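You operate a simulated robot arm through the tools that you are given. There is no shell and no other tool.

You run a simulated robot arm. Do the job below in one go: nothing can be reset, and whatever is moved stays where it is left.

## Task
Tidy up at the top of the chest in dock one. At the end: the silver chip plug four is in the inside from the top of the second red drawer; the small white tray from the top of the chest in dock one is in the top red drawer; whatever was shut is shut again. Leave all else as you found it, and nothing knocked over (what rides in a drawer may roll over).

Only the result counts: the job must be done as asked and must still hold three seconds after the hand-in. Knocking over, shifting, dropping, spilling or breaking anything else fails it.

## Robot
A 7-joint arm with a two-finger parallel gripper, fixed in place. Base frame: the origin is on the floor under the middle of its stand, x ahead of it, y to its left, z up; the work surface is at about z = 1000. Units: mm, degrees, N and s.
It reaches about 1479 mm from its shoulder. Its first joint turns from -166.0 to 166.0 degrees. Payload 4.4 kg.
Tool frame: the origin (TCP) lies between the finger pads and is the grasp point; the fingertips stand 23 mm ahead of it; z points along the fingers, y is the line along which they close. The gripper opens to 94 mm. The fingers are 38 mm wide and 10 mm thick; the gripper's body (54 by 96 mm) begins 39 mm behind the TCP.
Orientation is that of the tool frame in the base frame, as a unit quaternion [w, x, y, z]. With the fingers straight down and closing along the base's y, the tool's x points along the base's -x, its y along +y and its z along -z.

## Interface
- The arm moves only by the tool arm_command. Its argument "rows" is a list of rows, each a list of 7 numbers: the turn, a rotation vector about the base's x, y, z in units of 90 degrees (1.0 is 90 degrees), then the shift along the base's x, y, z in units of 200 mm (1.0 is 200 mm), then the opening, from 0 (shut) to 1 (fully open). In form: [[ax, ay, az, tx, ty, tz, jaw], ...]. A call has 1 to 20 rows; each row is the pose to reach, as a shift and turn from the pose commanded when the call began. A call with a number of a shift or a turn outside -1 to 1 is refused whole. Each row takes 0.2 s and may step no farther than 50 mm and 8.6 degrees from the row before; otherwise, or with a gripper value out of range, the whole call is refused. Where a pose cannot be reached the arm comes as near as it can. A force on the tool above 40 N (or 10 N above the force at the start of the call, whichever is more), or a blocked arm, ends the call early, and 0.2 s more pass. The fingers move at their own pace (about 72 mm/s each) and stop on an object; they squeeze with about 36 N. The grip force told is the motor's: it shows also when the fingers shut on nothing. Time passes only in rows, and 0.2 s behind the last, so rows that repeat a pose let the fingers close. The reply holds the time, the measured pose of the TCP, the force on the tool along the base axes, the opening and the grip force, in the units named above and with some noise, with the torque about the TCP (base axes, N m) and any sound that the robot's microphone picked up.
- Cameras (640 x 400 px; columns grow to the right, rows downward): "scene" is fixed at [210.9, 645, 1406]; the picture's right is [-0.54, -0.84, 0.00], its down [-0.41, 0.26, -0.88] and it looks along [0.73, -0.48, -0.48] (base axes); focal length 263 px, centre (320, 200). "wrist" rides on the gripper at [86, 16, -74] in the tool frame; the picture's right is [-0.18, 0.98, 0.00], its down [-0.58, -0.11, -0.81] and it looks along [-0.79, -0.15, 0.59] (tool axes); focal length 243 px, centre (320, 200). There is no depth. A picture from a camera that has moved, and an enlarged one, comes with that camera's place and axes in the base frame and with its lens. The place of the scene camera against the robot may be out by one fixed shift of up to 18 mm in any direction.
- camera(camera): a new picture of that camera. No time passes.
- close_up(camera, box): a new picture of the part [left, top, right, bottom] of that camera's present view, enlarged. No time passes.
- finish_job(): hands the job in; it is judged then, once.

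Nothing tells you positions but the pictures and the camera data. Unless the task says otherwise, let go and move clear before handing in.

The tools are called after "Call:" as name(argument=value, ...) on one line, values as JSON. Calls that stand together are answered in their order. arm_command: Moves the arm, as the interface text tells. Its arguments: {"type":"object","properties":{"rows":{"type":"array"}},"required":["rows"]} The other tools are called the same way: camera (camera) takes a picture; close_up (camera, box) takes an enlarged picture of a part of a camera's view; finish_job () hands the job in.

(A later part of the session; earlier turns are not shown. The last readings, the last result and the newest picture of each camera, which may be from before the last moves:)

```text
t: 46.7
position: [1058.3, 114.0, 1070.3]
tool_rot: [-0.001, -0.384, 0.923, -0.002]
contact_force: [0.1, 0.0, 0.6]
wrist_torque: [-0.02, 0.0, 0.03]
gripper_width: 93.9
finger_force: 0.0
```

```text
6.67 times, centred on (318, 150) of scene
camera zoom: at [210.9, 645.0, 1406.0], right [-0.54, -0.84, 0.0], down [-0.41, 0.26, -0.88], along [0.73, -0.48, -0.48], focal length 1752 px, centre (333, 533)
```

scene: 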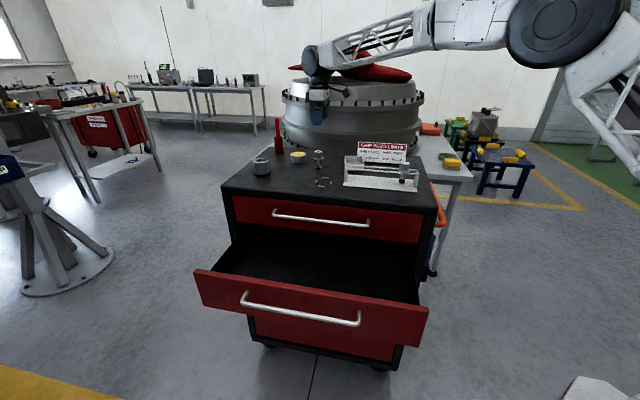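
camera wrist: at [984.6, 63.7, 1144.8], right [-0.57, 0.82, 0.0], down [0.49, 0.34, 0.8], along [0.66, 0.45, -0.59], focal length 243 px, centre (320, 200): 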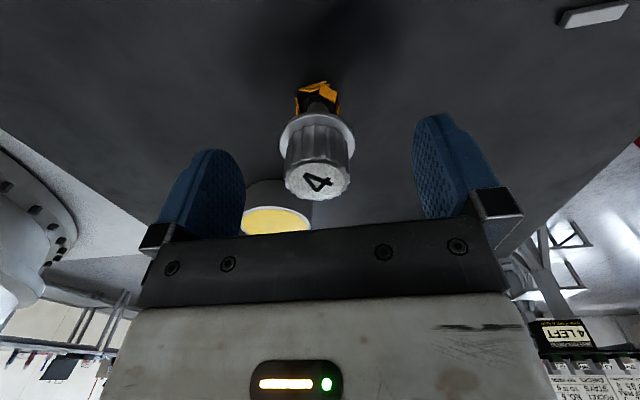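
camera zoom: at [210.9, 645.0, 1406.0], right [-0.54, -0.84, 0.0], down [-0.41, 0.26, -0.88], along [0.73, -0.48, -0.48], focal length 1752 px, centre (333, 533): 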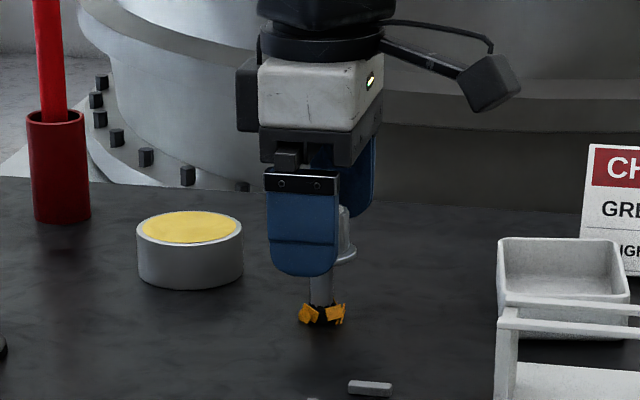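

The plug's head sits centred between the pads with the tips about 6–8 mm above the flange. Closing gently.

Call:
arm_command(rows=[[0, 0, 0, 0, 0, 0, 0.7], [0, 0, 0, 0, 0, 0, 0.5], [0, 0, 0, 0, 0, 0, 0.4], [0, 0, 0, 0, 0, 0, 0.3], [0, 0, 0, 0, 0, 0, 0.2], [0, 0, 0, 0, 0, 0, 0.1], [0, 0, 0, 0, 0, 0, 0], [0, 0, 0, 0, 0, 0, 0]])

Call:
camera(camera="wrist")

Call:
close_up(camera="scene", box=[270, 120, 366, 180])

```text
t: 48.5
position: [1058.4, 114.0, 1068.8]
tool_rot: [-0.001, -0.384, 0.923, -0.001]
contact_force: [0.2, 0.0, 0.4]
wrist_torque: [0.01, -0.01, 0.02]
gripper_width: 30.4
finger_force: 35.7
```

```text
taken
camera wrist: at [984.6, 63.7, 1144.8], right [-0.57, 0.82, 0.0], down [0.49, 0.34, 0.8], along [0.66, 0.45, -0.59], focal length 243 px, centre (320, 200)
```

wrist: 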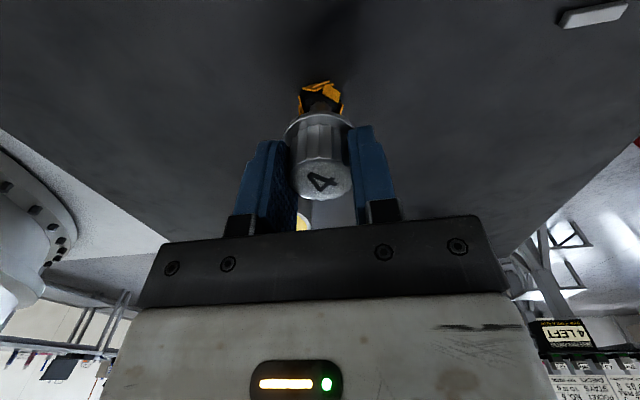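

```text
6.67 times, centred on (318, 150) of scene
camera zoom: at [210.9, 645.0, 1406.0], right [-0.54, -0.84, 0.0], down [-0.41, 0.26, -0.88], along [0.73, -0.48, -0.48], focal length 1752 px, centre (333, 533)
```

zoom: 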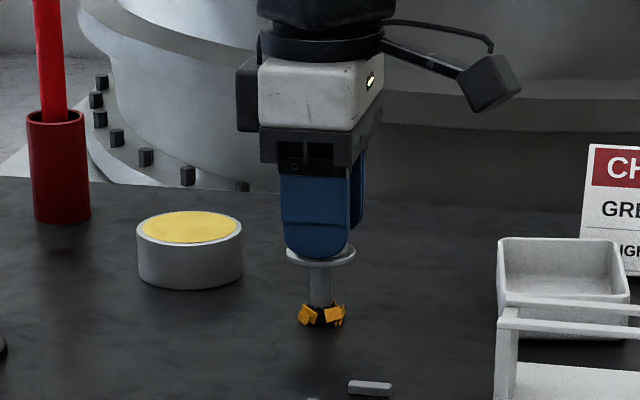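

The plug's head is held (30 mm). I'll lift it straight up and carry it toward the open drawer.

Call:
arm_command(rows=[[0, 0, 0, 0, 0, 0.03, 0], [0, 0, 0, 0, 0, 0.1, 0], [0, 0, 0, 0, 0, 0.25, 0], [0, 0, 0, 0, 0, 0.4, 0], [0, 0, 0, 0, 0, 0.55, 0], [0, 0, 0, 0, 0, 0.65, 0], [0, 0, 0, -0.15, 0.1, 0.65, 0], [0, 0, 0, -0.32, 0.22, 0.65, 0], [0, 0, 0, -0.49, 0.335, 0.65, 0], [0, 0, 0, -0.66, 0.45, 0.65, 0], [0, 0, 0, -0.8, 0.546, 0.65, 0]])

Call:
camera(camera="wrist")

Call:
camera(camera="scene")

```text
t: 50.9
position: [896.1, 219.8, 1199.3]
tool_rot: [-0.002, -0.383, 0.924, -0.001]
contact_force: [-0.4, 0.6, -1.1]
wrist_torque: [-0.01, 0.0, -0.01]
gripper_width: 30.2
finger_force: 36.1
```

```text
taken
camera wrist: at [823.0, 169.3, 1274.0], right [-0.57, 0.82, 0.0], down [0.49, 0.34, 0.8], along [0.66, 0.45, -0.6], focal length 243 px, centre (320, 200)
```

wrist: 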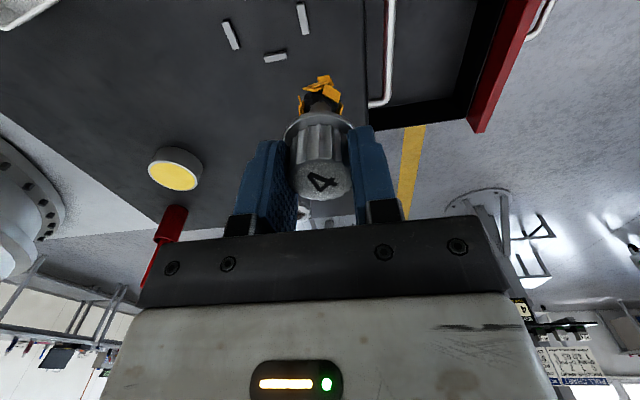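

```text
taken
```

scene: 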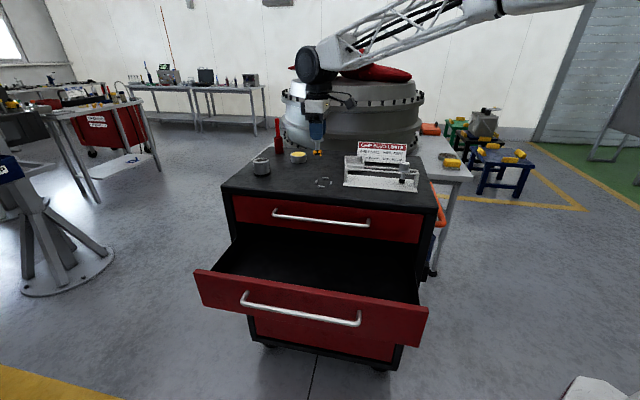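

Call:
arm_command(rows=[[0, 0, 0, -0.15, 0.105, 0, 0], [0, 0, 0, -0.3, 0.21, 0, 0], [0, 0, 0, -0.45, 0.32, 0, 0], [0, 0, 0, -0.6, 0.43, 0, 0], [0, 0, 0, -0.733, 0.5275, 0, 0], [0, 0, 0, -0.733, 0.5275, 0, 0]])

Call:
camera(camera="wrist")

Call:
camera(camera="scene")

Call:
close_up(camera="scene", box=[180, 190, 440, 352])

```text
t: 52.3
position: [750.2, 326.4, 1201.1]
tool_rot: [-0.001, -0.384, 0.923, -0.002]
contact_force: [0.3, 0.4, -0.8]
wrist_torque: [0.0, 0.02, 0.04]
gripper_width: 30.2
finger_force: 36.0
```

```text
taken
camera wrist: at [677.9, 276.8, 1273.8], right [-0.57, 0.82, 0.0], down [0.49, 0.34, 0.8], along [0.66, 0.45, -0.59], focal length 243 px, centre (320, 200)
```

wrist: 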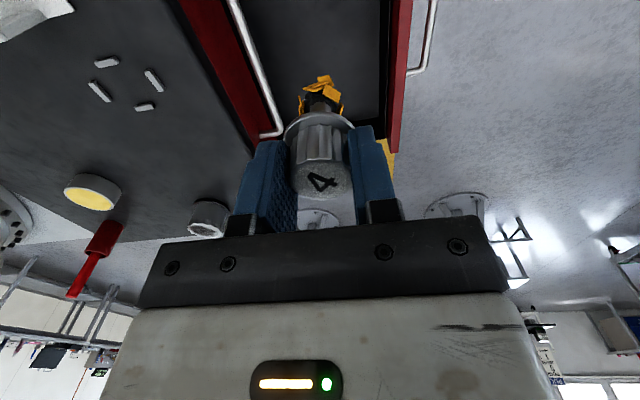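

```text
taken
```

scene: 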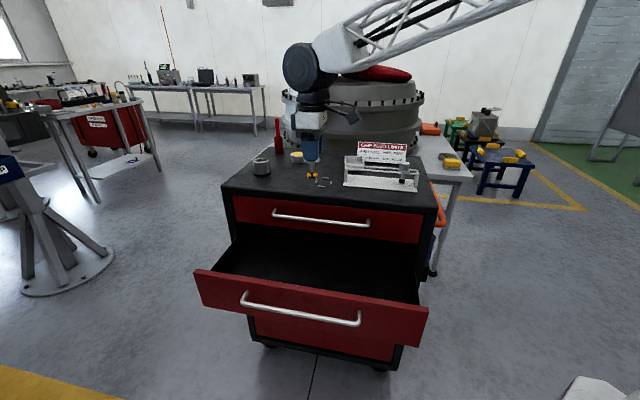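

```text
2.46 times, centred on (310, 271) of scene
camera zoom: at [210.9, 645.0, 1406.0], right [-0.54, -0.84, 0.0], down [-0.41, 0.26, -0.88], along [0.73, -0.48, -0.48], focal length 647 px, centre (345, 25)
```

zoom: 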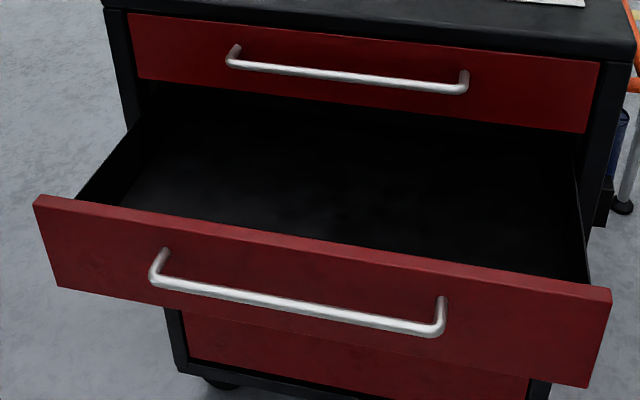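

The drawer is empty and roomy: its open part spans W≈195–438. I'll lower the plug into it in stages, watching the clearance to the upper handle.

Call:
arm_command(rows=[[0, 0, 0, -0.015, 0.015, -0.2, 0], [0, 0, 0, -0.03, 0.03, -0.4, 0], [0, 0, 0, -0.03, 0.03, -0.6, 0], [0, 0, 0, -0.03, 0.03, -0.8, 0], [0, 0, 0, -0.03, 0.03, -1.0, 0], [0, 0, 0, -0.03, 0.03, -1.0, 0]])

Call:
camera(camera="wrist")

Call:
close_up(camera="scene", box=[180, 120, 460, 350])

```text
t: 53.7
position: [746.4, 333.2, 1001.5]
tool_rot: [0.0, -0.383, 0.924, -0.001]
contact_force: [-0.9, 0.2, -1.0]
wrist_torque: [0.0, 0.0, 0.02]
gripper_width: 30.4
finger_force: 35.7
```

```text
taken
camera wrist: at [673.7, 283.9, 1075.4], right [-0.57, 0.82, 0.0], down [0.49, 0.34, 0.8], along [0.66, 0.45, -0.59], focal length 243 px, centre (320, 200)
```

wrist: 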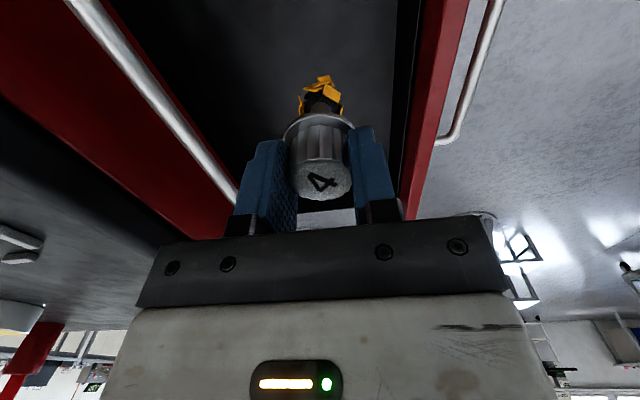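

```text
1.74 times, centred on (320, 235) of scene
camera zoom: at [210.9, 645.0, 1406.0], right [-0.54, -0.84, 0.0], down [-0.41, 0.26, -0.88], along [0.73, -0.48, -0.48], focal length 457 px, centre (320, 139)
```

zoom: 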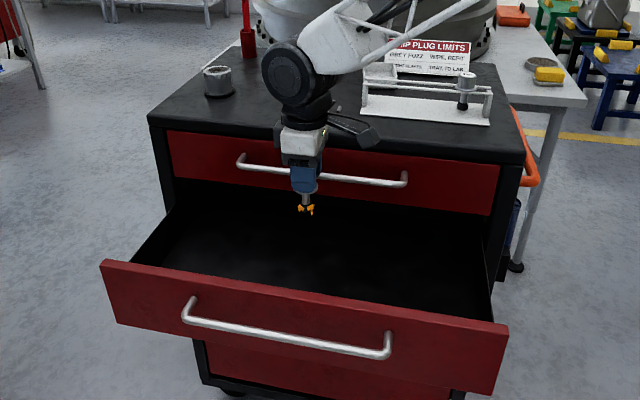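

Call:
camera(camera="scene")

```text
taken
```

scene: 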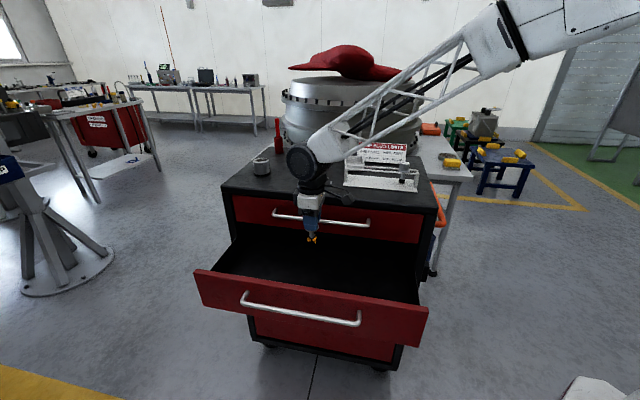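

The arm's forearm leans back toward its base, well clear of the chest. I'll lower further into the drawer, then feel for the floor in small steps.

Call:
arm_command(rows=[[0, 0, 0, 0, 0, -0.2, 0], [0, 0, 0, 0, 0, -0.4, 0], [0, 0, 0, 0, 0, -0.6, 0], [0, 0, 0, 0, 0, -0.75, 0], [0, 0, 0, 0, 0, -0.85, 0], [0, 0, 0, 0, 0, -0.9, 0], [0, 0, 0, 0, 0, -0.9, 0]])

Call:
camera(camera="wrist")

Call:
camera(camera="scene")

Call:
close_up(camera="scene", box=[230, 150, 390, 310])

```text
t: 55.3
position: [745.7, 332.5, 819.9]
tool_rot: [-0.001, -0.384, 0.923, -0.002]
contact_force: [0.5, 0.1, -0.4]
wrist_torque: [0.03, 0.02, 0.0]
gripper_width: 30.5
finger_force: 36.0
```

```text
taken
camera wrist: at [672.1, 282.2, 893.5], right [-0.57, 0.82, 0.0], down [0.49, 0.34, 0.8], along [0.66, 0.45, -0.59], focal length 243 px, centre (320, 200)
```

wrist: 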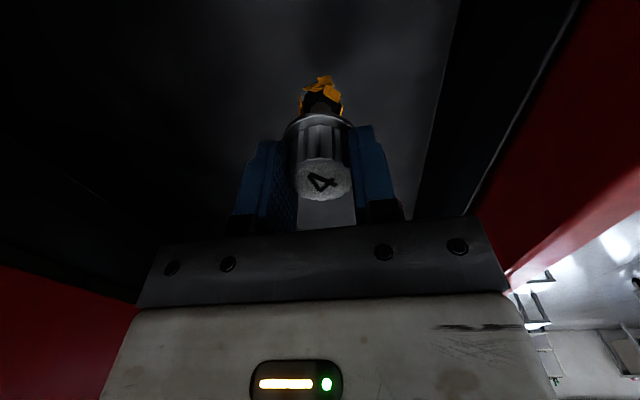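

```text
taken
```

scene: 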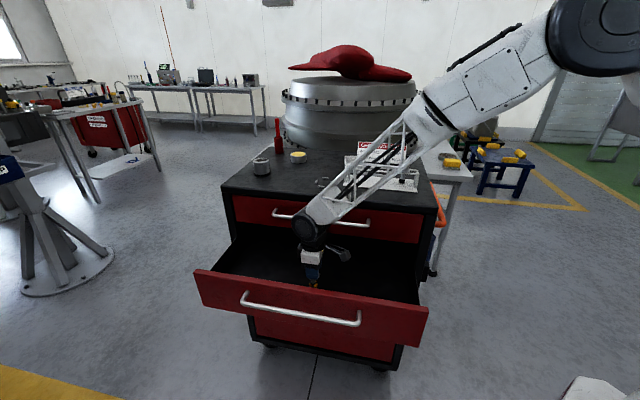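

```text
2.50 times, centred on (310, 230) of scene
camera zoom: at [210.9, 645.0, 1406.0], right [-0.54, -0.84, 0.0], down [-0.41, 0.26, -0.88], along [0.73, -0.48, -0.48], focal length 657 px, centre (345, 125)
```

zoom: 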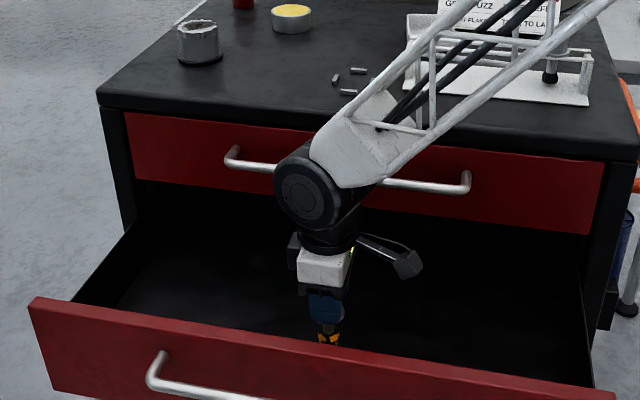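

Call:
arm_command(rows=[[0, 0, 0, 0, 0, -0.04, 0], [0, 0, 0, 0, 0, -0.08, 0], [0, 0, 0, 0, 0, -0.11, 0], [0, 0, 0, 0, 0, -0.12, 0], [0, 0, 0, 0, 0, -0.13, 0]])

```text
t: 56.5
position: [744.4, 331.8, 793.3]
tool_rot: [-0.002, -0.383, 0.924, -0.001]
contact_force: [0.0, 0.3, -0.6]
wrist_torque: [0.0, 0.01, -0.02]
gripper_width: 30.5
finger_force: 36.1
```

Call:
arm_command(rows=[[0, 0, 0, 0, 0, -0.01, 0], [0, 0, 0, 0, 0, -0.02, 0], [0, 0, 0, 0, 0, -0.03, 0]])

Call:
close_up(camera="wrist", box=[220, 40, 420, 200])

```text
t: 57.3
position: [745.2, 332.5, 788.2]
tool_rot: [-0.001, -0.383, 0.924, -0.002]
contact_force: [0.7, -0.7, -0.2]
wrist_torque: [-0.01, -0.03, 0.01]
gripper_width: 30.4
finger_force: 35.4
```

```text
2.50 times, centred on (320, 120) of wrist
camera zoom: at [672.5, 282.7, 862.1], right [-0.57, 0.82, 0.0], down [0.49, 0.34, 0.8], along [0.66, 0.45, -0.59], focal length 606 px, centre (320, 400)
```

zoom: 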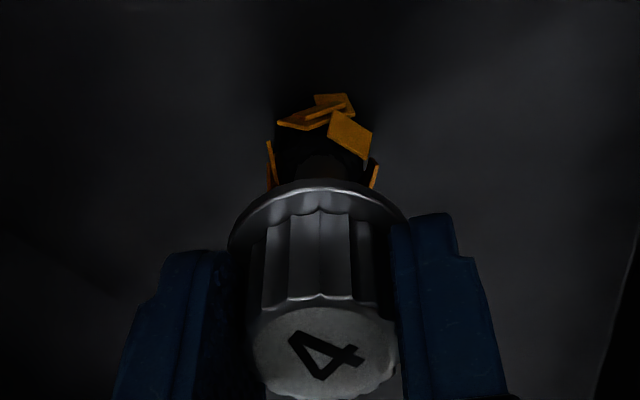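

Call:
arm_command(rows=[[0, 0, 0, 0, 0, -0.01, 0], [0, 0, 0, 0, 0, -0.02, 0]])

Call:
arm_command(rows=[[0, 0, 0, 0, 0, -0.01, 0], [0, 0, 0, 0, 0, -0.015, 0]])

```text
t: 57.9
position: [746.9, 334.4, 783.2]
tool_rot: [-0.002, -0.383, 0.924, -0.001]
contact_force: [-0.1, 1.3, 0.0]
wrist_torque: [0.0, 0.01, -0.04]
gripper_width: 30.3
finger_force: 36.0
```

```text
t: 58.5
position: [745.7, 333.8, 782.6]
tool_rot: [-0.002, -0.384, 0.924, -0.001]
contact_force: [0.1, -0.2, -0.9]
wrist_torque: [0.0, -0.02, -0.01]
gripper_width: 30.2
finger_force: 35.5
```

Call:
arm_command(rows=[[0, 0, 0, 0, 0, -0.01, 0], [0, 0, 0, 0, 0, -0.015, 0]])

Call:
arm_command(rows=[[0, 0, 0, 0, 0, -0.01, 0], [0, 0, 0, 0, 0, -0.015, 0]])

```text
t: 59.1
position: [745.8, 334.6, 780.2]
tool_rot: [-0.001, -0.384, 0.923, 0.0]
contact_force: [-5.6, -5.5, 30.0]
wrist_torque: [-0.29, 0.32, -0.01]
gripper_width: 30.3
finger_force: 35.6
```

```text
t: 59.8
position: [747.5, 333.7, 776.8]
tool_rot: [0.001, -0.383, 0.924, 0.0]
contact_force: [-0.8, -0.8, 3.0]
wrist_torque: [0.04, 0.0, -0.02]
gripper_width: 30.2
finger_force: 36.5
stopped in row 2: the force on the tool passed its limit at 42 N (the readings are from after the stop); the commanded pose is now the measured one
```

The plug has touched the drawer floor at TCP z≈779 and the contact force is now about 3 N. I'll open the fingers to release it and rise straight up.

Call:
arm_command(rows=[[0, 0, 0, 0, 0, 0, 0.4], [0, 0, 0, 0, 0, 0, 0.55], [0, 0, 0, 0, 0, 0, 0.7], [0, 0, 0, 0, 0, 0, 0.85], [0, 0, 0, 0, 0, 0, 0.85]])

Call:
camera(camera="wrist")

```text
t: 61.0
position: [747.0, 333.8, 776.3]
tool_rot: [0.0, -0.384, 0.924, -0.002]
contact_force: [0.6, 0.3, 0.0]
wrist_torque: [0.0, 0.01, -0.01]
gripper_width: 79.9
finger_force: 0.1
```

```text
taken
camera wrist: at [673.2, 283.8, 850.6], right [-0.57, 0.82, 0.0], down [0.49, 0.34, 0.81], along [0.66, 0.46, -0.59], focal length 243 px, centre (320, 200)
```

wrist: 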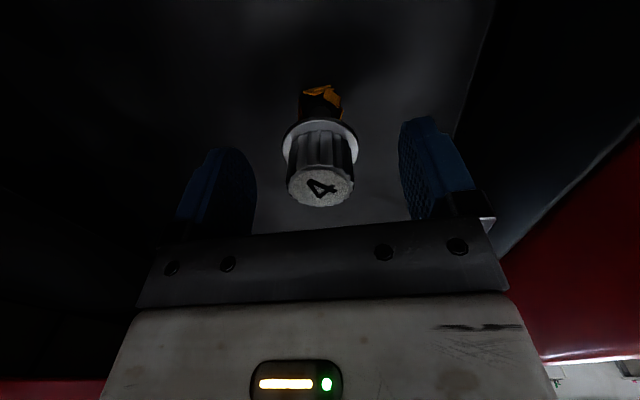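

The plug stands on the drawer floor, released. Rising straight up out of the drawer.

Call:
arm_command(rows=[[0, 0, 0, 0, 0, 0.05, 0.85], [0, 0, 0, 0, 0, 0.15, 0.85], [0, 0, 0, 0, 0, 0.3, 0.85], [0, 0, 0, 0, 0, 0.5, 0.85], [0, 0, 0, 0, 0, 0.7, 0.85], [0, 0, 0, 0, 0, 0.9, 0.85], [0, 0, 0, 0, 0, 1.0, 0.85]])

Call:
arm_command(rows=[[0, 0, 0, 0, 0, 0.2, 0.85], [0, 0, 0, -0.05, 0.05, 0.4, 0.85], [0, 0, 0, -0.2, 0.2, 0.5, 0.85], [0, 0, 0, -0.35, 0.35, 0.5, 0.85], [0, 0, 0, -0.5, 0.5, 0.5, 0.85], [0, 0, 0, -0.65, 0.65, 0.5, 0.85], [0, 0, 0, -0.75, 0.75, 0.5, 0.85]])

Call:
camera(camera="wrist")

Call:
camera(camera="scene")

```text
t: 62.6
position: [746.8, 334.7, 973.8]
tool_rot: [-0.001, -0.383, 0.924, -0.001]
contact_force: [0.0, -0.3, 0.1]
wrist_torque: [0.01, -0.04, 0.01]
gripper_width: 80.0
finger_force: 0.0
```

```text
t: 64.2
position: [597.5, 482.5, 1076.8]
tool_rot: [0.001, -0.384, 0.924, -0.001]
contact_force: [0.2, -0.5, -0.5]
wrist_torque: [0.0, -0.07, 0.01]
gripper_width: 80.1
finger_force: 0.1
```

```text
taken
camera wrist: at [523.3, 432.9, 1150.7], right [-0.57, 0.82, 0.0], down [0.49, 0.34, 0.81], along [0.66, 0.46, -0.59], focal length 243 px, centre (320, 200)
```

wrist: 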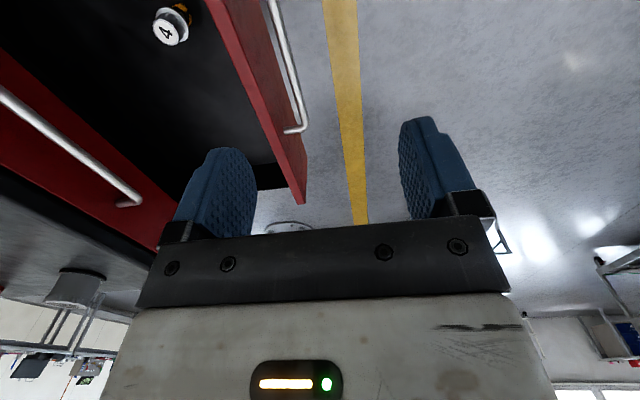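

```text
taken
```

scene: 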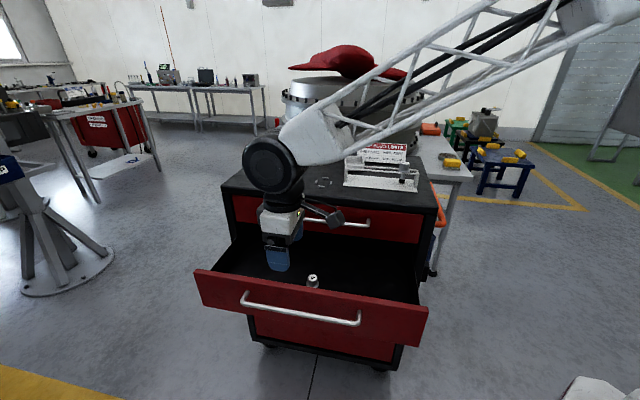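

The plug is standing in the drawer. I'll turn the gripper level again in front of the drawer, close the fingers and lower to push the drawer front below its handle.

Call:
arm_command(rows=[[-0.06, -0.06, 0, 0, 0, 0, 0.6], [-0.12, -0.12, 0, 0, 0, 0, 0.4], [-0.18, -0.18, 0, 0, 0, 0, 0.2], [-0.24, -0.24, 0, 0, 0, 0, 0.1], [-0.3, -0.3, 0, 0, 0, 0, 0], [-0.36, -0.36, 0, 0, 0, -0.05, 0], [-0.42, -0.42, 0, 0, 0, -0.1, 0], [-0.48, -0.48, 0, 0, 0, -0.15, 0], [-0.54, -0.54, 0, 0, 0, -0.2, 0], [-0.6, -0.6, 0, 0, 0, -0.3, 0], [-0.66, -0.66, 0, 0, 0, -0.4, 0], [-0.7071, -0.7071, 0, 0, 0, -0.5, 0], [-0.7071, -0.7071, 0, 0, 0, -0.7, 0]])

Call:
camera(camera="wrist")

```text
t: 67.0
position: [597.0, 481.8, 939.0]
tool_rot: [-0.271, 0.27, -0.651, 0.655]
contact_force: [-0.2, 0.0, 0.5]
wrist_torque: [0.01, 0.01, -0.03]
gripper_width: 0.2
finger_force: 35.8
```

```text
taken
camera wrist: at [482.1, 473.6, 921.5], right [0.13, 0.13, -0.98], down [-0.16, 0.98, 0.11], along [0.98, 0.14, 0.15], focal length 243 px, centre (320, 200)
```

wrist: 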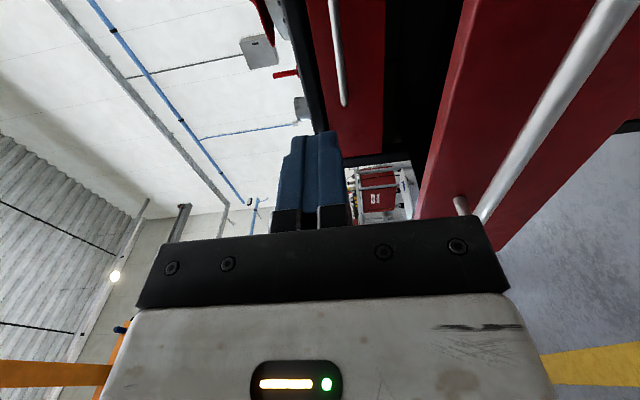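

Call:
arm_command(rows=[[0, 0, 0, -0.06, 0.06, -0.1, 0], [0, 0, 0, -0.06, 0.06, -0.3, 0], [0, 0, 0, -0.06, 0.06, -0.5, 0], [0, 0, 0, -0.06, 0.06, -0.7, 0], [0, 0, 0, -0.06, 0.06, -0.85, 0], [0, 0, 0, -0.06, 0.06, -0.93, 0], [0, 0, 0, -0.06, 0.06, -0.93, 0]])

Call:
camera(camera="wrist")

Call:
camera(camera="scene")

```text
t: 68.6
position: [585.2, 493.6, 750.3]
tool_rot: [-0.27, 0.271, -0.653, 0.654]
contact_force: [0.2, -0.1, 0.4]
wrist_torque: [0.01, -0.02, 0.01]
gripper_width: 0.0
finger_force: 36.3
```

```text
taken
camera wrist: at [469.4, 485.5, 734.0], right [0.13, 0.13, -0.98], down [-0.16, 0.98, 0.11], along [0.98, 0.14, 0.15], focal length 243 px, centre (320, 200)
```

wrist: 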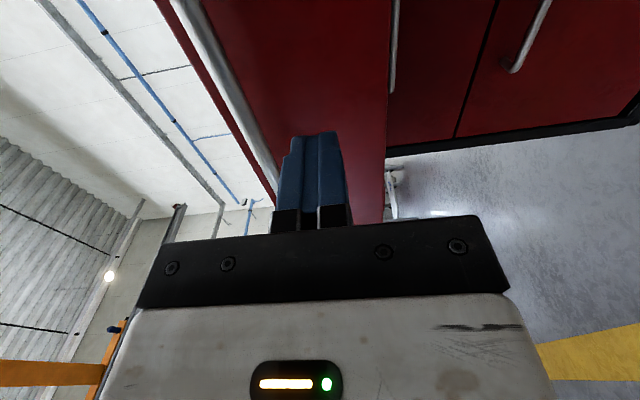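

```text
taken
```

scene: 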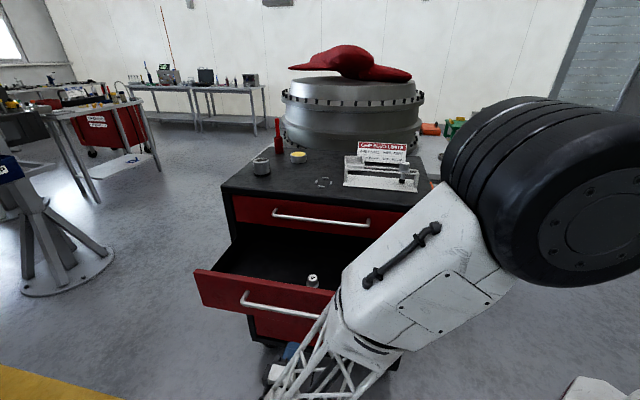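

Fingers are closed and aim at the drawer panel below the handle, about 84 mm away. I'll approach and begin pushing slowly.

Call:
arm_command(rows=[[0, 0, 0, 0.08, -0.08, 0, 0], [0, 0, 0, 0.16, -0.16, 0, 0], [0, 0, 0, 0.23, -0.23, 0, 0], [0, 0, 0, 0.25, -0.25, 0, 0], [0, 0, 0, 0.265, -0.265, 0, 0], [0, 0, 0, 0.28, -0.28, 0, 0], [0, 0, 0, 0.295, -0.295, 0, 0], [0, 0, 0, 0.31, -0.31, 0, 0], [0, 0, 0, 0.325, -0.325, 0, 0], [0, 0, 0, 0.34, -0.34, 0, 0], [0, 0, 0, 0.355, -0.355, 0, 0], [0, 0, 0, 0.37, -0.37, 0, 0], [0, 0, 0, 0.385, -0.385, 0, 0], [0, 0, 0, 0.4, -0.4, 0, 0]])

Call:
camera(camera="scene")

```text
t: 71.6
position: [664.1, 415.5, 750.3]
tool_rot: [-0.27, 0.271, -0.653, 0.654]
contact_force: [-1.8, 0.4, 0.2]
wrist_torque: [0.03, -0.02, -0.03]
gripper_width: 0.1
finger_force: 36.2
```

```text
taken
```

scene: 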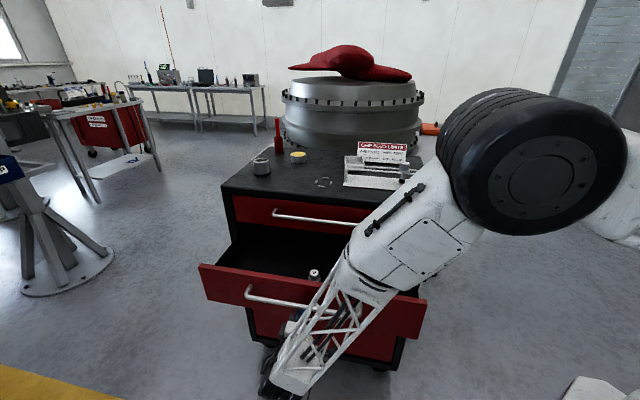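

The drawer slides in smoothly with almost no force, and the plug still stands. I continue pushing.

Call:
arm_command(rows=[[0, 0, 0, 0.01, -0.01, 0, 0], [0, 0, 0, 0.025, -0.025, 0, 0], [0, 0, 0, 0.045, -0.045, 0, 0], [0, 0, 0, 0.065, -0.065, 0, 0], [0, 0, 0, 0.085, -0.085, 0, 0], [0, 0, 0, 0.105, -0.105, 0, 0], [0, 0, 0, 0.125, -0.125, 0, 0], [0, 0, 0, 0.145, -0.145, 0, 0], [0, 0, 0, 0.165, -0.165, 0, 0], [0, 0, 0, 0.185, -0.185, 0, 0], [0, 0, 0, 0.205, -0.205, 0, 0], [0, 0, 0, 0.225, -0.225, 0, 0], [0, 0, 0, 0.245, -0.245, 0, 0], [0, 0, 0, 0.265, -0.265, 0, 0], [0, 0, 0, 0.285, -0.285, 0, 0], [0, 0, 0, 0.305, -0.305, 0, 0], [0, 0, 0, 0.325, -0.325, 0, 0], [0, 0, 0, 0.345, -0.345, 0, 0], [0, 0, 0, 0.365, -0.365, 0, 0], [0, 0, 0, 0.385, -0.385, 0, 0]])

Call:
camera(camera="scene")

```text
t: 75.8
position: [742.4, 338.0, 751.4]
tool_rot: [-0.27, 0.271, -0.653, 0.654]
contact_force: [-0.7, -0.1, 0.9]
wrist_torque: [0.0, 0.06, -0.01]
gripper_width: 0.1
finger_force: 35.7
```

```text
taken
```

scene: 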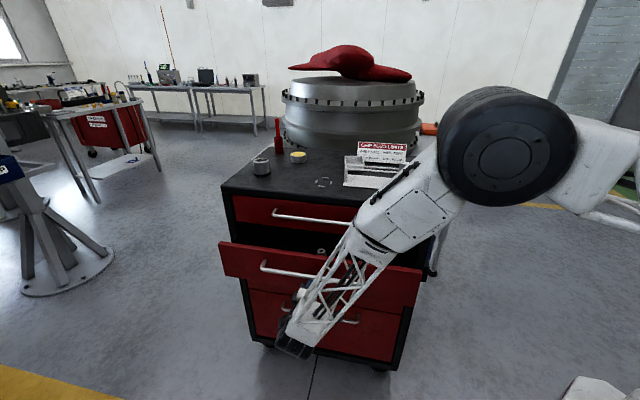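

Call:
arm_command(rows=[[0, 0, 0, 0.01, -0.01, 0, 0], [0, 0, 0, 0.025, -0.025, 0, 0], [0, 0, 0, 0.045, -0.045, 0, 0], [0, 0, 0, 0.065, -0.065, 0, 0], [0, 0, 0, 0.085, -0.085, 0, 0], [0, 0, 0, 0.105, -0.105, 0, 0], [0, 0, 0, 0.125, -0.125, 0, 0], [0, 0, 0, 0.145, -0.145, 0, 0], [0, 0, 0, 0.165, -0.165, 0, 0], [0, 0, 0, 0.185, -0.185, 0, 0], [0, 0, 0, 0.205, -0.205, 0, 0], [0, 0, 0, 0.225, -0.225, 0, 0], [0, 0, 0, 0.245, -0.245, 0, 0], [0, 0, 0, 0.265, -0.265, 0, 0], [0, 0, 0, 0.285, -0.285, 0, 0], [0, 0, 0, 0.305, -0.305, 0, 0], [0, 0, 0, 0.325, -0.325, 0, 0], [0, 0, 0, 0.345, -0.345, 0, 0], [0, 0, 0, 0.365, -0.365, 0, 0], [0, 0, 0, 0.375, -0.375, 0, 0]])

Call:
arm_command(rows=[[0, 0, 0, 0.01, -0.01, 0, 0], [0, 0, 0, 0.02, -0.02, 0, 0], [0, 0, 0, 0.03, -0.03, 0, 0], [0, 0, 0, 0.04, -0.04, 0, 0], [0, 0, 0, 0.05, -0.05, 0, 0], [0, 0, 0, 0.06, -0.06, 0, 0], [0, 0, 0, 0.07, -0.07, 0, 0], [0, 0, 0, 0.08, -0.08, 0, 0], [0, 0, 0, 0.09, -0.09, 0, 0], [0, 0, 0, 0.1, -0.1, 0, 0]])

Call:
camera(camera="scene")

Call:
camera(camera="wrist")

```text
t: 80.0
position: [815.3, 264.9, 749.3]
tool_rot: [-0.27, 0.27, -0.653, 0.655]
contact_force: [-1.1, 0.1, -0.4]
wrist_torque: [0.02, 0.0, 0.03]
gripper_width: 0.0
finger_force: 36.2
```

```text
t: 82.1
position: [835.8, 245.4, 750.3]
tool_rot: [-0.269, 0.27, -0.653, 0.654]
contact_force: [-14.9, 5.7, 5.1]
wrist_torque: [-0.09, -0.09, 0.06]
gripper_width: 0.0
finger_force: 36.1
stopped in row 10: the force on the tool passed its limit at 53 N (the readings are from after the stop); the commanded pose is now the measured one
```

```text
taken
```

scene: 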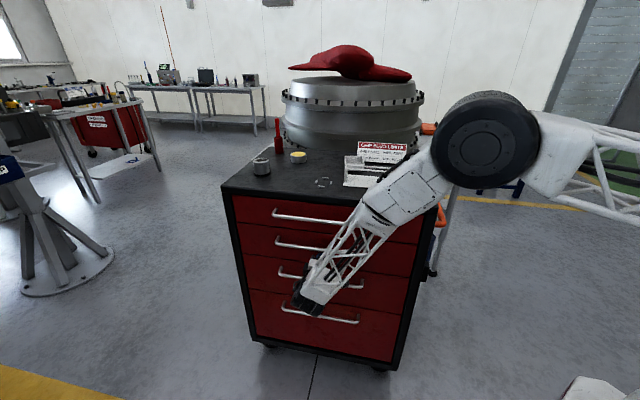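

```text
taken
camera wrist: at [719.9, 236.6, 733.7], right [0.13, 0.13, -0.98], down [-0.16, 0.98, 0.11], along [0.98, 0.14, 0.15], focal length 243 px, centre (320, 200)
```

wrist: 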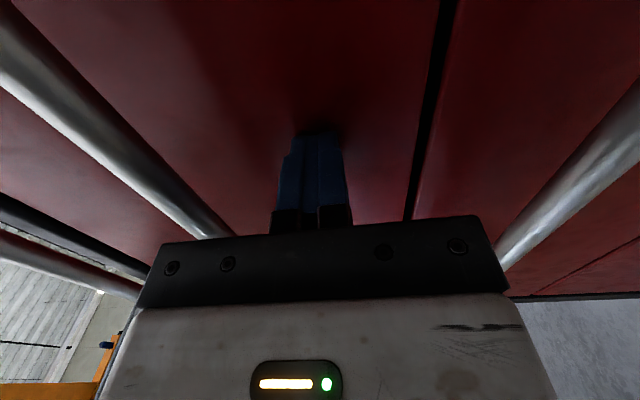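

The second drawer has come to its stop and looks flush with the others. I'll back off and rise to the level of the top handle (z≈926), opening the fingers.

Call:
arm_command(rows=[[0, 0, 0, -0.05, 0.05, 0, 0], [0, 0, 0, -0.15, 0.15, 0, 0], [0, 0, 0, -0.25, 0.25, 0, 0], [0, 0, 0, -0.4, 0.4, 0, 0], [0, 0, 0, -0.5, 0.5, 0.1, 0.2], [0, 0, 0, -0.55, 0.55, 0.3, 0.4], [0, 0, 0, -0.55, 0.55, 0.5, 0.6], [0, 0, 0, -0.55, 0.55, 0.7, 0.8], [0, 0, 0, -0.55, 0.55, 0.878, 1], [0, 0, 0, -0.55, 0.55, 0.878, 1]])

Call:
camera(camera="wrist")

Call:
close_up(camera="scene", box=[200, 130, 460, 380])

```text
t: 84.3
position: [724.7, 355.6, 923.6]
tool_rot: [-0.27, 0.271, -0.652, 0.654]
contact_force: [-0.5, 0.1, -0.4]
wrist_torque: [-0.03, -0.01, -0.02]
gripper_width: 93.8
finger_force: 0.1
```

```text
taken
camera wrist: at [609.4, 347.6, 905.9], right [0.13, 0.13, -0.98], down [-0.16, 0.98, 0.11], along [0.98, 0.14, 0.15], focal length 243 px, centre (320, 200)
```

wrist: 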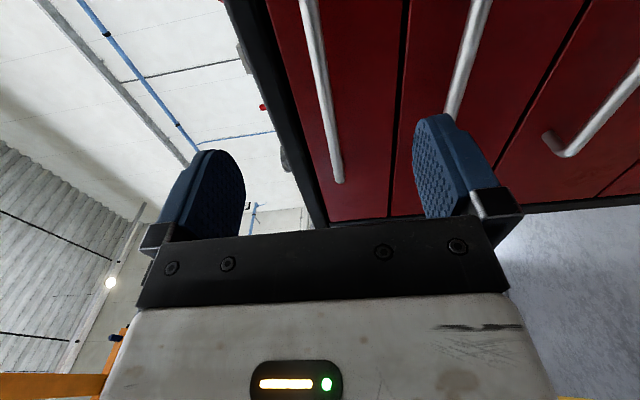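

```text
1.60 times, centred on (330, 255) of scene
camera zoom: at [210.9, 645.0, 1406.0], right [-0.54, -0.84, 0.0], down [-0.41, 0.26, -0.88], along [0.73, -0.48, -0.48], focal length 421 px, centre (304, 112)
```

zoom: 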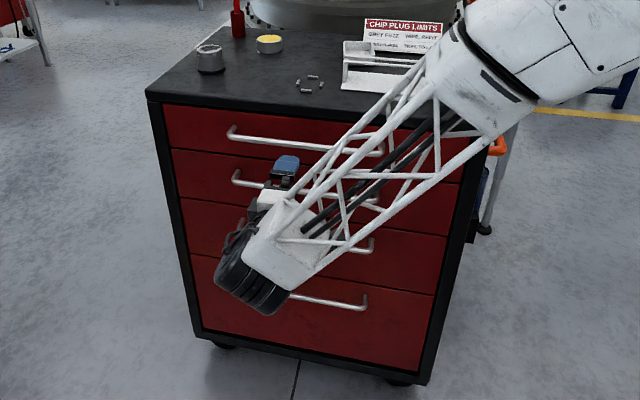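

The drawers are all flush again and the top handle runs between the open fingers at z≈926. I'll move in on it and close.

Call:
arm_command(rows=[[0, 0, 0, 0.12, -0.12, 0.012, 1], [0, 0, 0, 0.25, -0.25, 0.012, 1], [0, 0, 0, 0.36, -0.36, 0.012, 1], [0, 0, 0, 0.44, -0.44, 0.012, 1], [0, 0, 0, 0.4845, -0.4845, 0.012, 1], [0, 0, 0, 0.4845, -0.4845, 0.012, 0.6], [0, 0, 0, 0.4845, -0.4845, 0.012, 0.4]])

Call:
camera(camera="wrist")

```text
t: 85.9
position: [822.0, 257.7, 925.7]
tool_rot: [-0.27, 0.271, -0.653, 0.654]
contact_force: [0.4, -0.4, -0.2]
wrist_torque: [0.01, -0.01, 0.03]
gripper_width: 37.5
finger_force: 0.0
```

```text
taken
camera wrist: at [707.3, 249.3, 908.4], right [0.13, 0.13, -0.98], down [-0.16, 0.98, 0.11], along [0.98, 0.14, 0.15], focal length 243 px, centre (320, 200)
```

wrist: 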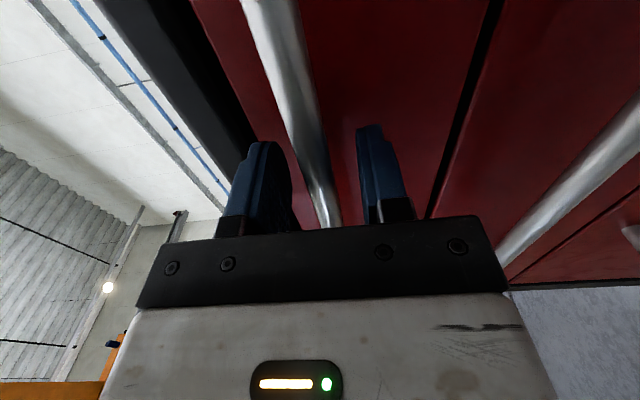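

The bar is between the fingers. Closing and drawing the top drawer out slowly.

Call:
arm_command(rows=[[0, 0, 0, 0, 0, 0, 0.1], [0, 0, 0, 0, 0, 0, 0], [0, 0, 0, 0, 0, 0, 0], [0, 0, 0, 0, 0, 0, 0]])

Call:
arm_command(rows=[[0, 0, 0, -0.005, 0.005, 0, 0], [0, 0, 0, -0.015, 0.015, 0, 0], [0, 0, 0, -0.0251, 0.0249, 0, 0], [0, 0, 0, -0.0351, 0.0349, 0, 0], [0, 0, 0, -0.0452, 0.0448, 0, 0], [0, 0, 0, -0.0552, 0.0548, 0, 0], [0, 0, 0, -0.0653, 0.0647, 0, 0], [0, 0, 0, -0.0753, 0.0747, 0, 0], [0, 0, 0, -0.0854, 0.0846, 0, 0], [0, 0, 0, -0.0954, 0.0946, 0, 0], [0, 0, 0, -0.1105, 0.1095, 0, 0], [0, 0, 0, -0.1256, 0.1244, 0, 0], [0, 0, 0, -0.1406, 0.1394, 0, 0], [0, 0, 0, -0.1557, 0.1543, 0, 0], [0, 0, 0, -0.1707, 0.1693, 0, 0]])

```text
t: 86.9
position: [823.6, 257.7, 925.3]
tool_rot: [-0.271, 0.272, -0.653, 0.653]
contact_force: [2.1, 0.2, -4.2]
wrist_torque: [0.45, -0.43, 0.1]
gripper_width: 13.9
finger_force: 44.7
```

```text
t: 87.9
position: [815.1, 264.4, 925.3]
tool_rot: [0.268, -0.272, 0.654, -0.654]
contact_force: [8.4, 8.2, -5.7]
wrist_torque: [0.89, -0.86, 0.27]
gripper_width: 13.8
finger_force: 44.8
stopped in row 4: the force on the tool passed its limit at 43 N (the readings are from after the stop); the commanded pose is now the measured one
```

Call:
arm_command(rows=[[0, 0, 0, 0, 0, 0, 0.25], [0, 0, 0, 0, 0, 0, 0.25], [0, 0, 0, 0, 0, 0, 0], [0, 0, 0, 0, 0, 0, 0], [0, 0, 0, 0, 0, 0, 0], [0, 0, 0, -0.005, 0.005, 0, 0], [0, 0, 0, -0.0151, 0.0149, 0, 0], [0, 0, 0, -0.0251, 0.0249, 0, 0], [0, 0, 0, -0.0351, 0.0349, 0, 0], [0, 0, 0, -0.0452, 0.0448, 0, 0], [0, 0, 0, -0.0552, 0.0548, 0, 0], [0, 0, 0, -0.0653, 0.0647, 0, 0], [0, 0, 0, -0.0753, 0.0747, 0, 0], [0, 0, 0, -0.0854, 0.0846, 0, 0], [0, 0, 0, -0.0954, 0.0946, 0, 0], [0, 0, 0, -0.1105, 0.1095, 0, 0], [0, 0, 0, -0.1256, 0.1244, 0, 0], [0, 0, 0, -0.1406, 0.1394, 0, 0], [0, 0, 0, -0.1557, 0.1543, 0, 0], [0, 0, 0, -0.1707, 0.1693, 0, 0]])

Call:
camera(camera="scene")

```text
t: 90.9
position: [799.4, 279.9, 924.8]
tool_rot: [-0.271, 0.274, -0.652, 0.653]
contact_force: [4.0, 6.3, -7.6]
wrist_torque: [0.88, -0.72, 0.56]
gripper_width: 13.8
finger_force: 44.9
stopped in row 14: the force on the tool passed its limit at 42 N (the readings are from after the stop); the commanded pose is now the measured one
```

```text
taken
```

scene: 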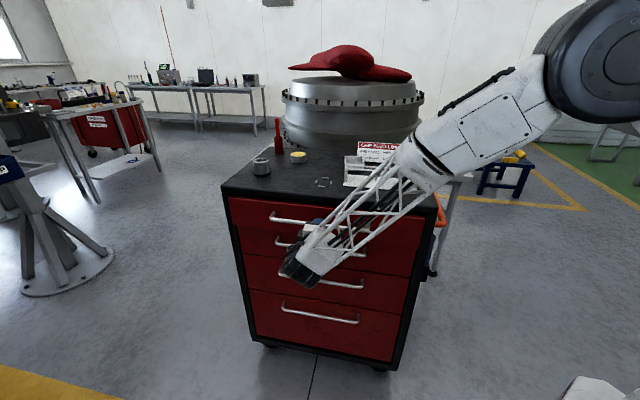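

The top drawer is moving (about 31 mm out). Continue with regrip-and-pull strokes.

Call:
arm_command(rows=[[0, 0, 0, 0, 0, 0, 0.25], [0, 0, 0, 0, 0, 0, 0.25], [0, 0, 0, 0, 0, 0, 0], [0, 0, 0, 0, 0, 0, 0], [0, 0, 0, 0, 0, 0, 0], [0, 0, 0, -0.005, 0.005, 0, 0], [0, 0, 0, -0.015, 0.015, 0, 0], [0, 0, 0, -0.03, 0.03, 0, 0], [0, 0, 0, -0.045, 0.045, 0, 0], [0, 0, 0, -0.06, 0.06, 0, 0], [0, 0, 0, -0.075, 0.075, 0, 0], [0, 0, 0, -0.09, 0.09, 0, 0], [0, 0, 0, -0.105, 0.105, 0, 0], [0, 0, 0, -0.12, 0.12, 0, 0], [0, 0, 0, -0.135, 0.135, 0, 0], [0, 0, 0, -0.15, 0.15, 0, 0], [0, 0, 0, -0.165, 0.165, 0, 0], [0, 0, 0, -0.18, 0.18, 0, 0], [0, 0, 0, -0.195, 0.195, 0, 0], [0, 0, 0, -0.21, 0.21, 0, 0]])

Call:
arm_command(rows=[[0, 0, 0, 0, 0, 0, 0.25], [0, 0, 0, 0, 0, 0, 0.25], [0, 0, 0, 0, 0, 0, 0], [0, 0, 0, 0, 0, 0, 0], [0, 0, 0, 0, 0, 0, 0], [0, 0, 0, -0.005, 0.005, 0, 0], [0, 0, 0, -0.015, 0.015, 0, 0], [0, 0, 0, -0.03, 0.03, 0, 0], [0, 0, 0, -0.045, 0.045, 0, 0], [0, 0, 0, -0.06, 0.06, 0, 0], [0, 0, 0, -0.075, 0.075, 0, 0], [0, 0, 0, -0.09, 0.09, 0, 0], [0, 0, 0, -0.105, 0.105, 0, 0], [0, 0, 0, -0.12, 0.12, 0, 0], [0, 0, 0, -0.135, 0.135, 0, 0], [0, 0, 0, -0.15, 0.15, 0, 0], [0, 0, 0, -0.165, 0.165, 0, 0], [0, 0, 0, -0.18, 0.18, 0, 0], [0, 0, 0, -0.195, 0.195, 0, 0], [0, 0, 0, -0.21, 0.21, 0, 0]])

```text
t: 95.1
position: [757.6, 322.5, 924.9]
tool_rot: [-0.27, 0.273, -0.652, 0.654]
contact_force: [1.5, -1.9, -23.4]
wrist_torque: [0.98, -0.83, 0.75]
gripper_width: 13.9
finger_force: 45.0
```

```text
t: 97.3
position: [745.3, 333.2, 925.5]
tool_rot: [-0.27, 0.273, -0.653, 0.653]
contact_force: [6.4, 9.1, -8.5]
wrist_torque: [0.81, -0.67, 0.22]
gripper_width: 14.0
finger_force: 45.0
stopped in row 11: the force on the tool passed its limit at 42 N (the readings are from after the stop); the commanded pose is now the measured one
```

Call:
arm_command(rows=[[0, 0, 0, 0, 0, 0, 0.25], [0.004, -0.004, 0, 0, 0, -0.004, 0.25], [0.004, -0.004, 0, 0, 0, -0.004, 0], [0.004, -0.004, 0, 0, 0, -0.004, 0], [0.004, -0.004, 0, 0, 0, -0.004, 0], [0.004, -0.004, 0, -0.005, 0.005, -0.004, 0], [0.004, -0.004, 0, -0.015, 0.015, -0.004, 0], [0.004, -0.004, 0, -0.03, 0.03, -0.004, 0], [0.004, -0.004, 0, -0.045, 0.045, -0.004, 0], [0.004, -0.004, 0, -0.06, 0.06, -0.004, 0], [0.004, -0.004, 0, -0.075, 0.075, -0.004, 0], [0.004, -0.004, 0, -0.09, 0.09, -0.004, 0], [0.004, -0.004, 0, -0.105, 0.105, -0.004, 0], [0.004, -0.004, 0, -0.12, 0.12, -0.004, 0], [0.004, -0.004, 0, -0.135, 0.135, -0.004, 0], [0.004, -0.004, 0, -0.15, 0.15, -0.004, 0], [0.004, -0.004, 0, -0.165, 0.165, -0.004, 0], [0.004, -0.004, 0, -0.18, 0.18, -0.004, 0], [0.004, -0.004, 0, -0.195, 0.195, -0.004, 0], [0.004, -0.004, 0, -0.21, 0.21, -0.004, 0]])

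```text
t: 101.5
position: [703.5, 375.1, 925.5]
tool_rot: [0.273, -0.27, 0.654, -0.652]
contact_force: [-8.1, -9.9, 26.2]
wrist_torque: [-1.07, 0.74, 0.5]
gripper_width: 13.8
finger_force: 45.1
```

Call:
arm_command(rows=[[0, 0, 0, 0, 0, 0, 0.25], [-0.002, 0.002, 0, 0, 0, 0.0025, 0.25], [-0.002, 0.002, 0, 0, 0, 0.0025, 0], [-0.002, 0.002, 0, 0, 0, 0.0025, 0], [-0.002, 0.002, 0, 0, 0, 0.0025, 0], [-0.002, 0.002, 0, -0.005, 0.005, 0.0025, 0], [-0.002, 0.002, 0, -0.015, 0.015, 0.0025, 0], [-0.002, 0.002, 0, -0.03, 0.03, 0.0025, 0], [-0.002, 0.002, 0, -0.045, 0.045, 0.0025, 0], [-0.002, 0.002, 0, -0.06, 0.06, 0.0025, 0], [-0.002, 0.002, 0, -0.075, 0.075, 0.0025, 0], [-0.002, 0.002, 0, -0.09, 0.09, 0.0025, 0], [-0.002, 0.002, 0, -0.105, 0.105, 0.0025, 0], [-0.002, 0.002, 0, -0.12, 0.12, 0.0025, 0], [-0.002, 0.002, 0, -0.135, 0.135, 0.0025, 0], [-0.002, 0.002, 0, -0.15, 0.15, 0.0025, 0], [-0.002, 0.002, 0, -0.165, 0.165, 0.0025, 0], [-0.002, 0.002, 0, -0.18, 0.18, 0.0025, 0], [-0.002, 0.002, 0, -0.195, 0.195, 0.0025, 0], [-0.002, 0.002, 0, -0.21, 0.21, 0.0025, 0]])

Call:
camera(camera="scene")

```text
t: 105.7
position: [661.6, 416.8, 924.1]
tool_rot: [0.272, -0.271, 0.653, -0.653]
contact_force: [23.8, 21.8, -9.0]
wrist_torque: [-0.09, 0.19, -0.21]
gripper_width: 13.7
finger_force: 45.1
```

```text
taken
```

scene: 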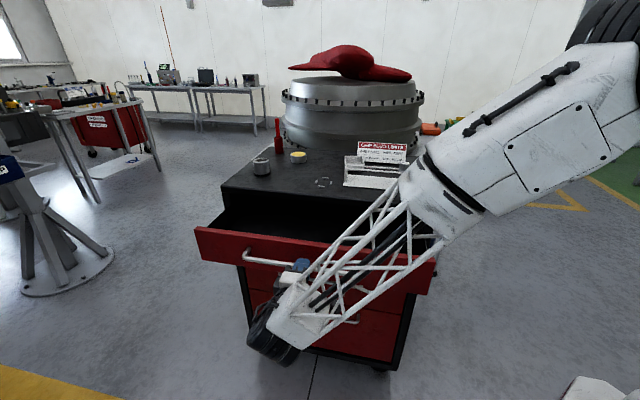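

Call:
arm_command(rows=[[0, 0, 0, 0, 0, 0, 0.25], [0, 0, 0, 0, 0, 0, 0.25], [0, 0, 0, 0, 0, 0, 0], [0, 0, 0, 0, 0, 0, 0], [0, 0, 0, 0, 0, 0, 0], [0, 0, 0, -0.005, 0.005, 0, 0], [0, 0, 0, -0.015, 0.0152, 0, 0], [0, 0, 0, -0.03, 0.0304, 0, 0], [0, 0, 0, -0.045, 0.0456, 0, 0], [0, 0, 0, -0.06, 0.0606, 0, 0], [0, 0, 0, -0.075, 0.0758, 0, 0], [0, 0, 0, -0.09, 0.0908, 0, 0], [0, 0, 0, -0.105, 0.106, 0, 0], [0, 0, 0, -0.12, 0.1212, 0, 0], [0, 0, 0, -0.135, 0.1362, 0, 0], [0, 0, 0, -0.14, 0.1412, 0, 0]])

```text
t: 109.1
position: [632.9, 445.6, 925.3]
tool_rot: [0.272, -0.272, 0.653, -0.652]
contact_force: [6.5, 5.3, -15.4]
wrist_torque: [0.07, 0.1, 1.41]
gripper_width: 14.1
finger_force: 45.5
```

The top drawer is open about 267 mm. Releasing, backing off and rising.

Call:
arm_command(rows=[[0, 0, 0, 0, 0, 0, 0.4], [0, 0, 0, 0, 0, 0, 0.8], [0, 0, 0, 0, 0, 0, 1], [0, 0, 0, 0, 0, 0, 1], [0, 0, 0, -0.1, 0.1, 0, 1], [0, 0, 0, -0.2, 0.2, 0, 1], [0, 0, 0, -0.25, 0.25, 0.05, 1], [0, 0, 0, -0.25, 0.25, 0.25, 1], [0, 0, 0, -0.25, 0.25, 0.45, 1], [0, 0, 0, -0.25, 0.25, 0.65, 1], [0, 0, 0, -0.25, 0.25, 0.85, 1], [0, 0, 0, -0.25, 0.25, 1.0, 1]])

Call:
arm_command(rows=[[0.06, 0.06, 0, 0, 0, 0.1, 1], [0.12, 0.12, 0, 0, 0, 0.2, 1], [0.18, 0.18, 0, 0, 0, 0.3, 1], [0.24, 0.24, 0, 0, 0, 0.4, 1], [0.3, 0.3, 0, 0, 0, 0.45, 1], [0.36, 0.36, 0, 0, 0, 0.5, 1], [0.42, 0.42, 0, 0.05, -0.05, 0.5, 1], [0.48, 0.48, 0, 0.15, -0.15, 0.5, 1], [0.54, 0.54, 0, 0.3, -0.3, 0.5, 1], [0.6, 0.6, 0, 0.45, -0.45, 0.5, 1], [0.66, 0.66, 0, 0.6, -0.6, 0.5, 1], [0.7071, 0.7071, 0, 0.75, -0.75, 0.5, 1], [0.7071, 0.7071, 0, 0.9, -0.9, 0.5, 1]])

Call:
camera(camera="wrist")

Call:
camera(camera="scene")

```text
t: 111.7
position: [583.0, 496.7, 1126.5]
tool_rot: [-0.271, 0.271, -0.653, 0.653]
contact_force: [-0.1, -1.0, -0.4]
wrist_torque: [0.0, 0.0, -0.01]
gripper_width: 93.9
finger_force: 0.1
```

```text
t: 114.5
position: [763.0, 316.6, 1226.7]
tool_rot: [0.002, -0.383, 0.924, 0.001]
contact_force: [-0.1, -0.3, -0.2]
wrist_torque: [0.01, -0.01, 0.02]
gripper_width: 93.8
finger_force: 0.1
```

```text
taken
camera wrist: at [689.8, 264.5, 1300.5], right [-0.57, 0.82, 0.0], down [0.49, 0.33, 0.81], along [0.67, 0.46, -0.59], focal length 243 px, centre (320, 200)
```

wrist: 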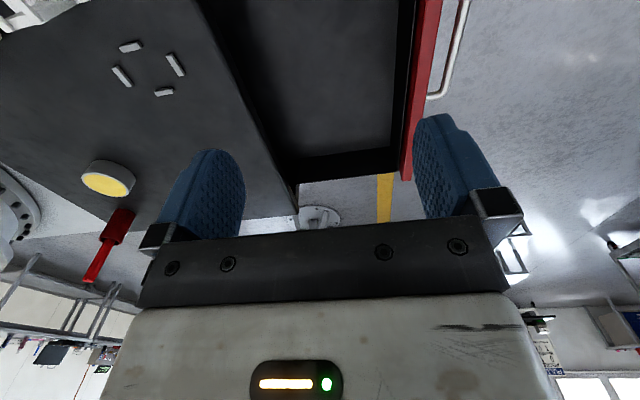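

```text
taken
```

scene: 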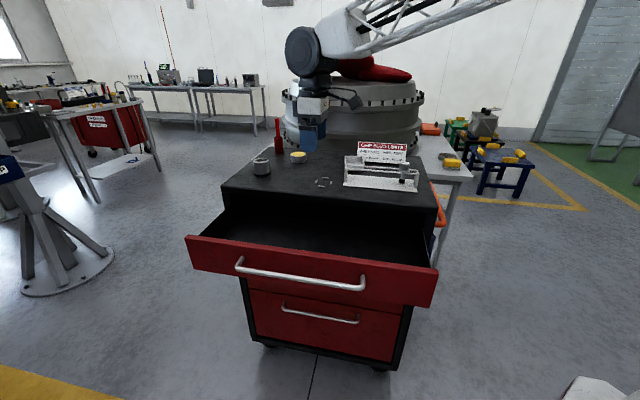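

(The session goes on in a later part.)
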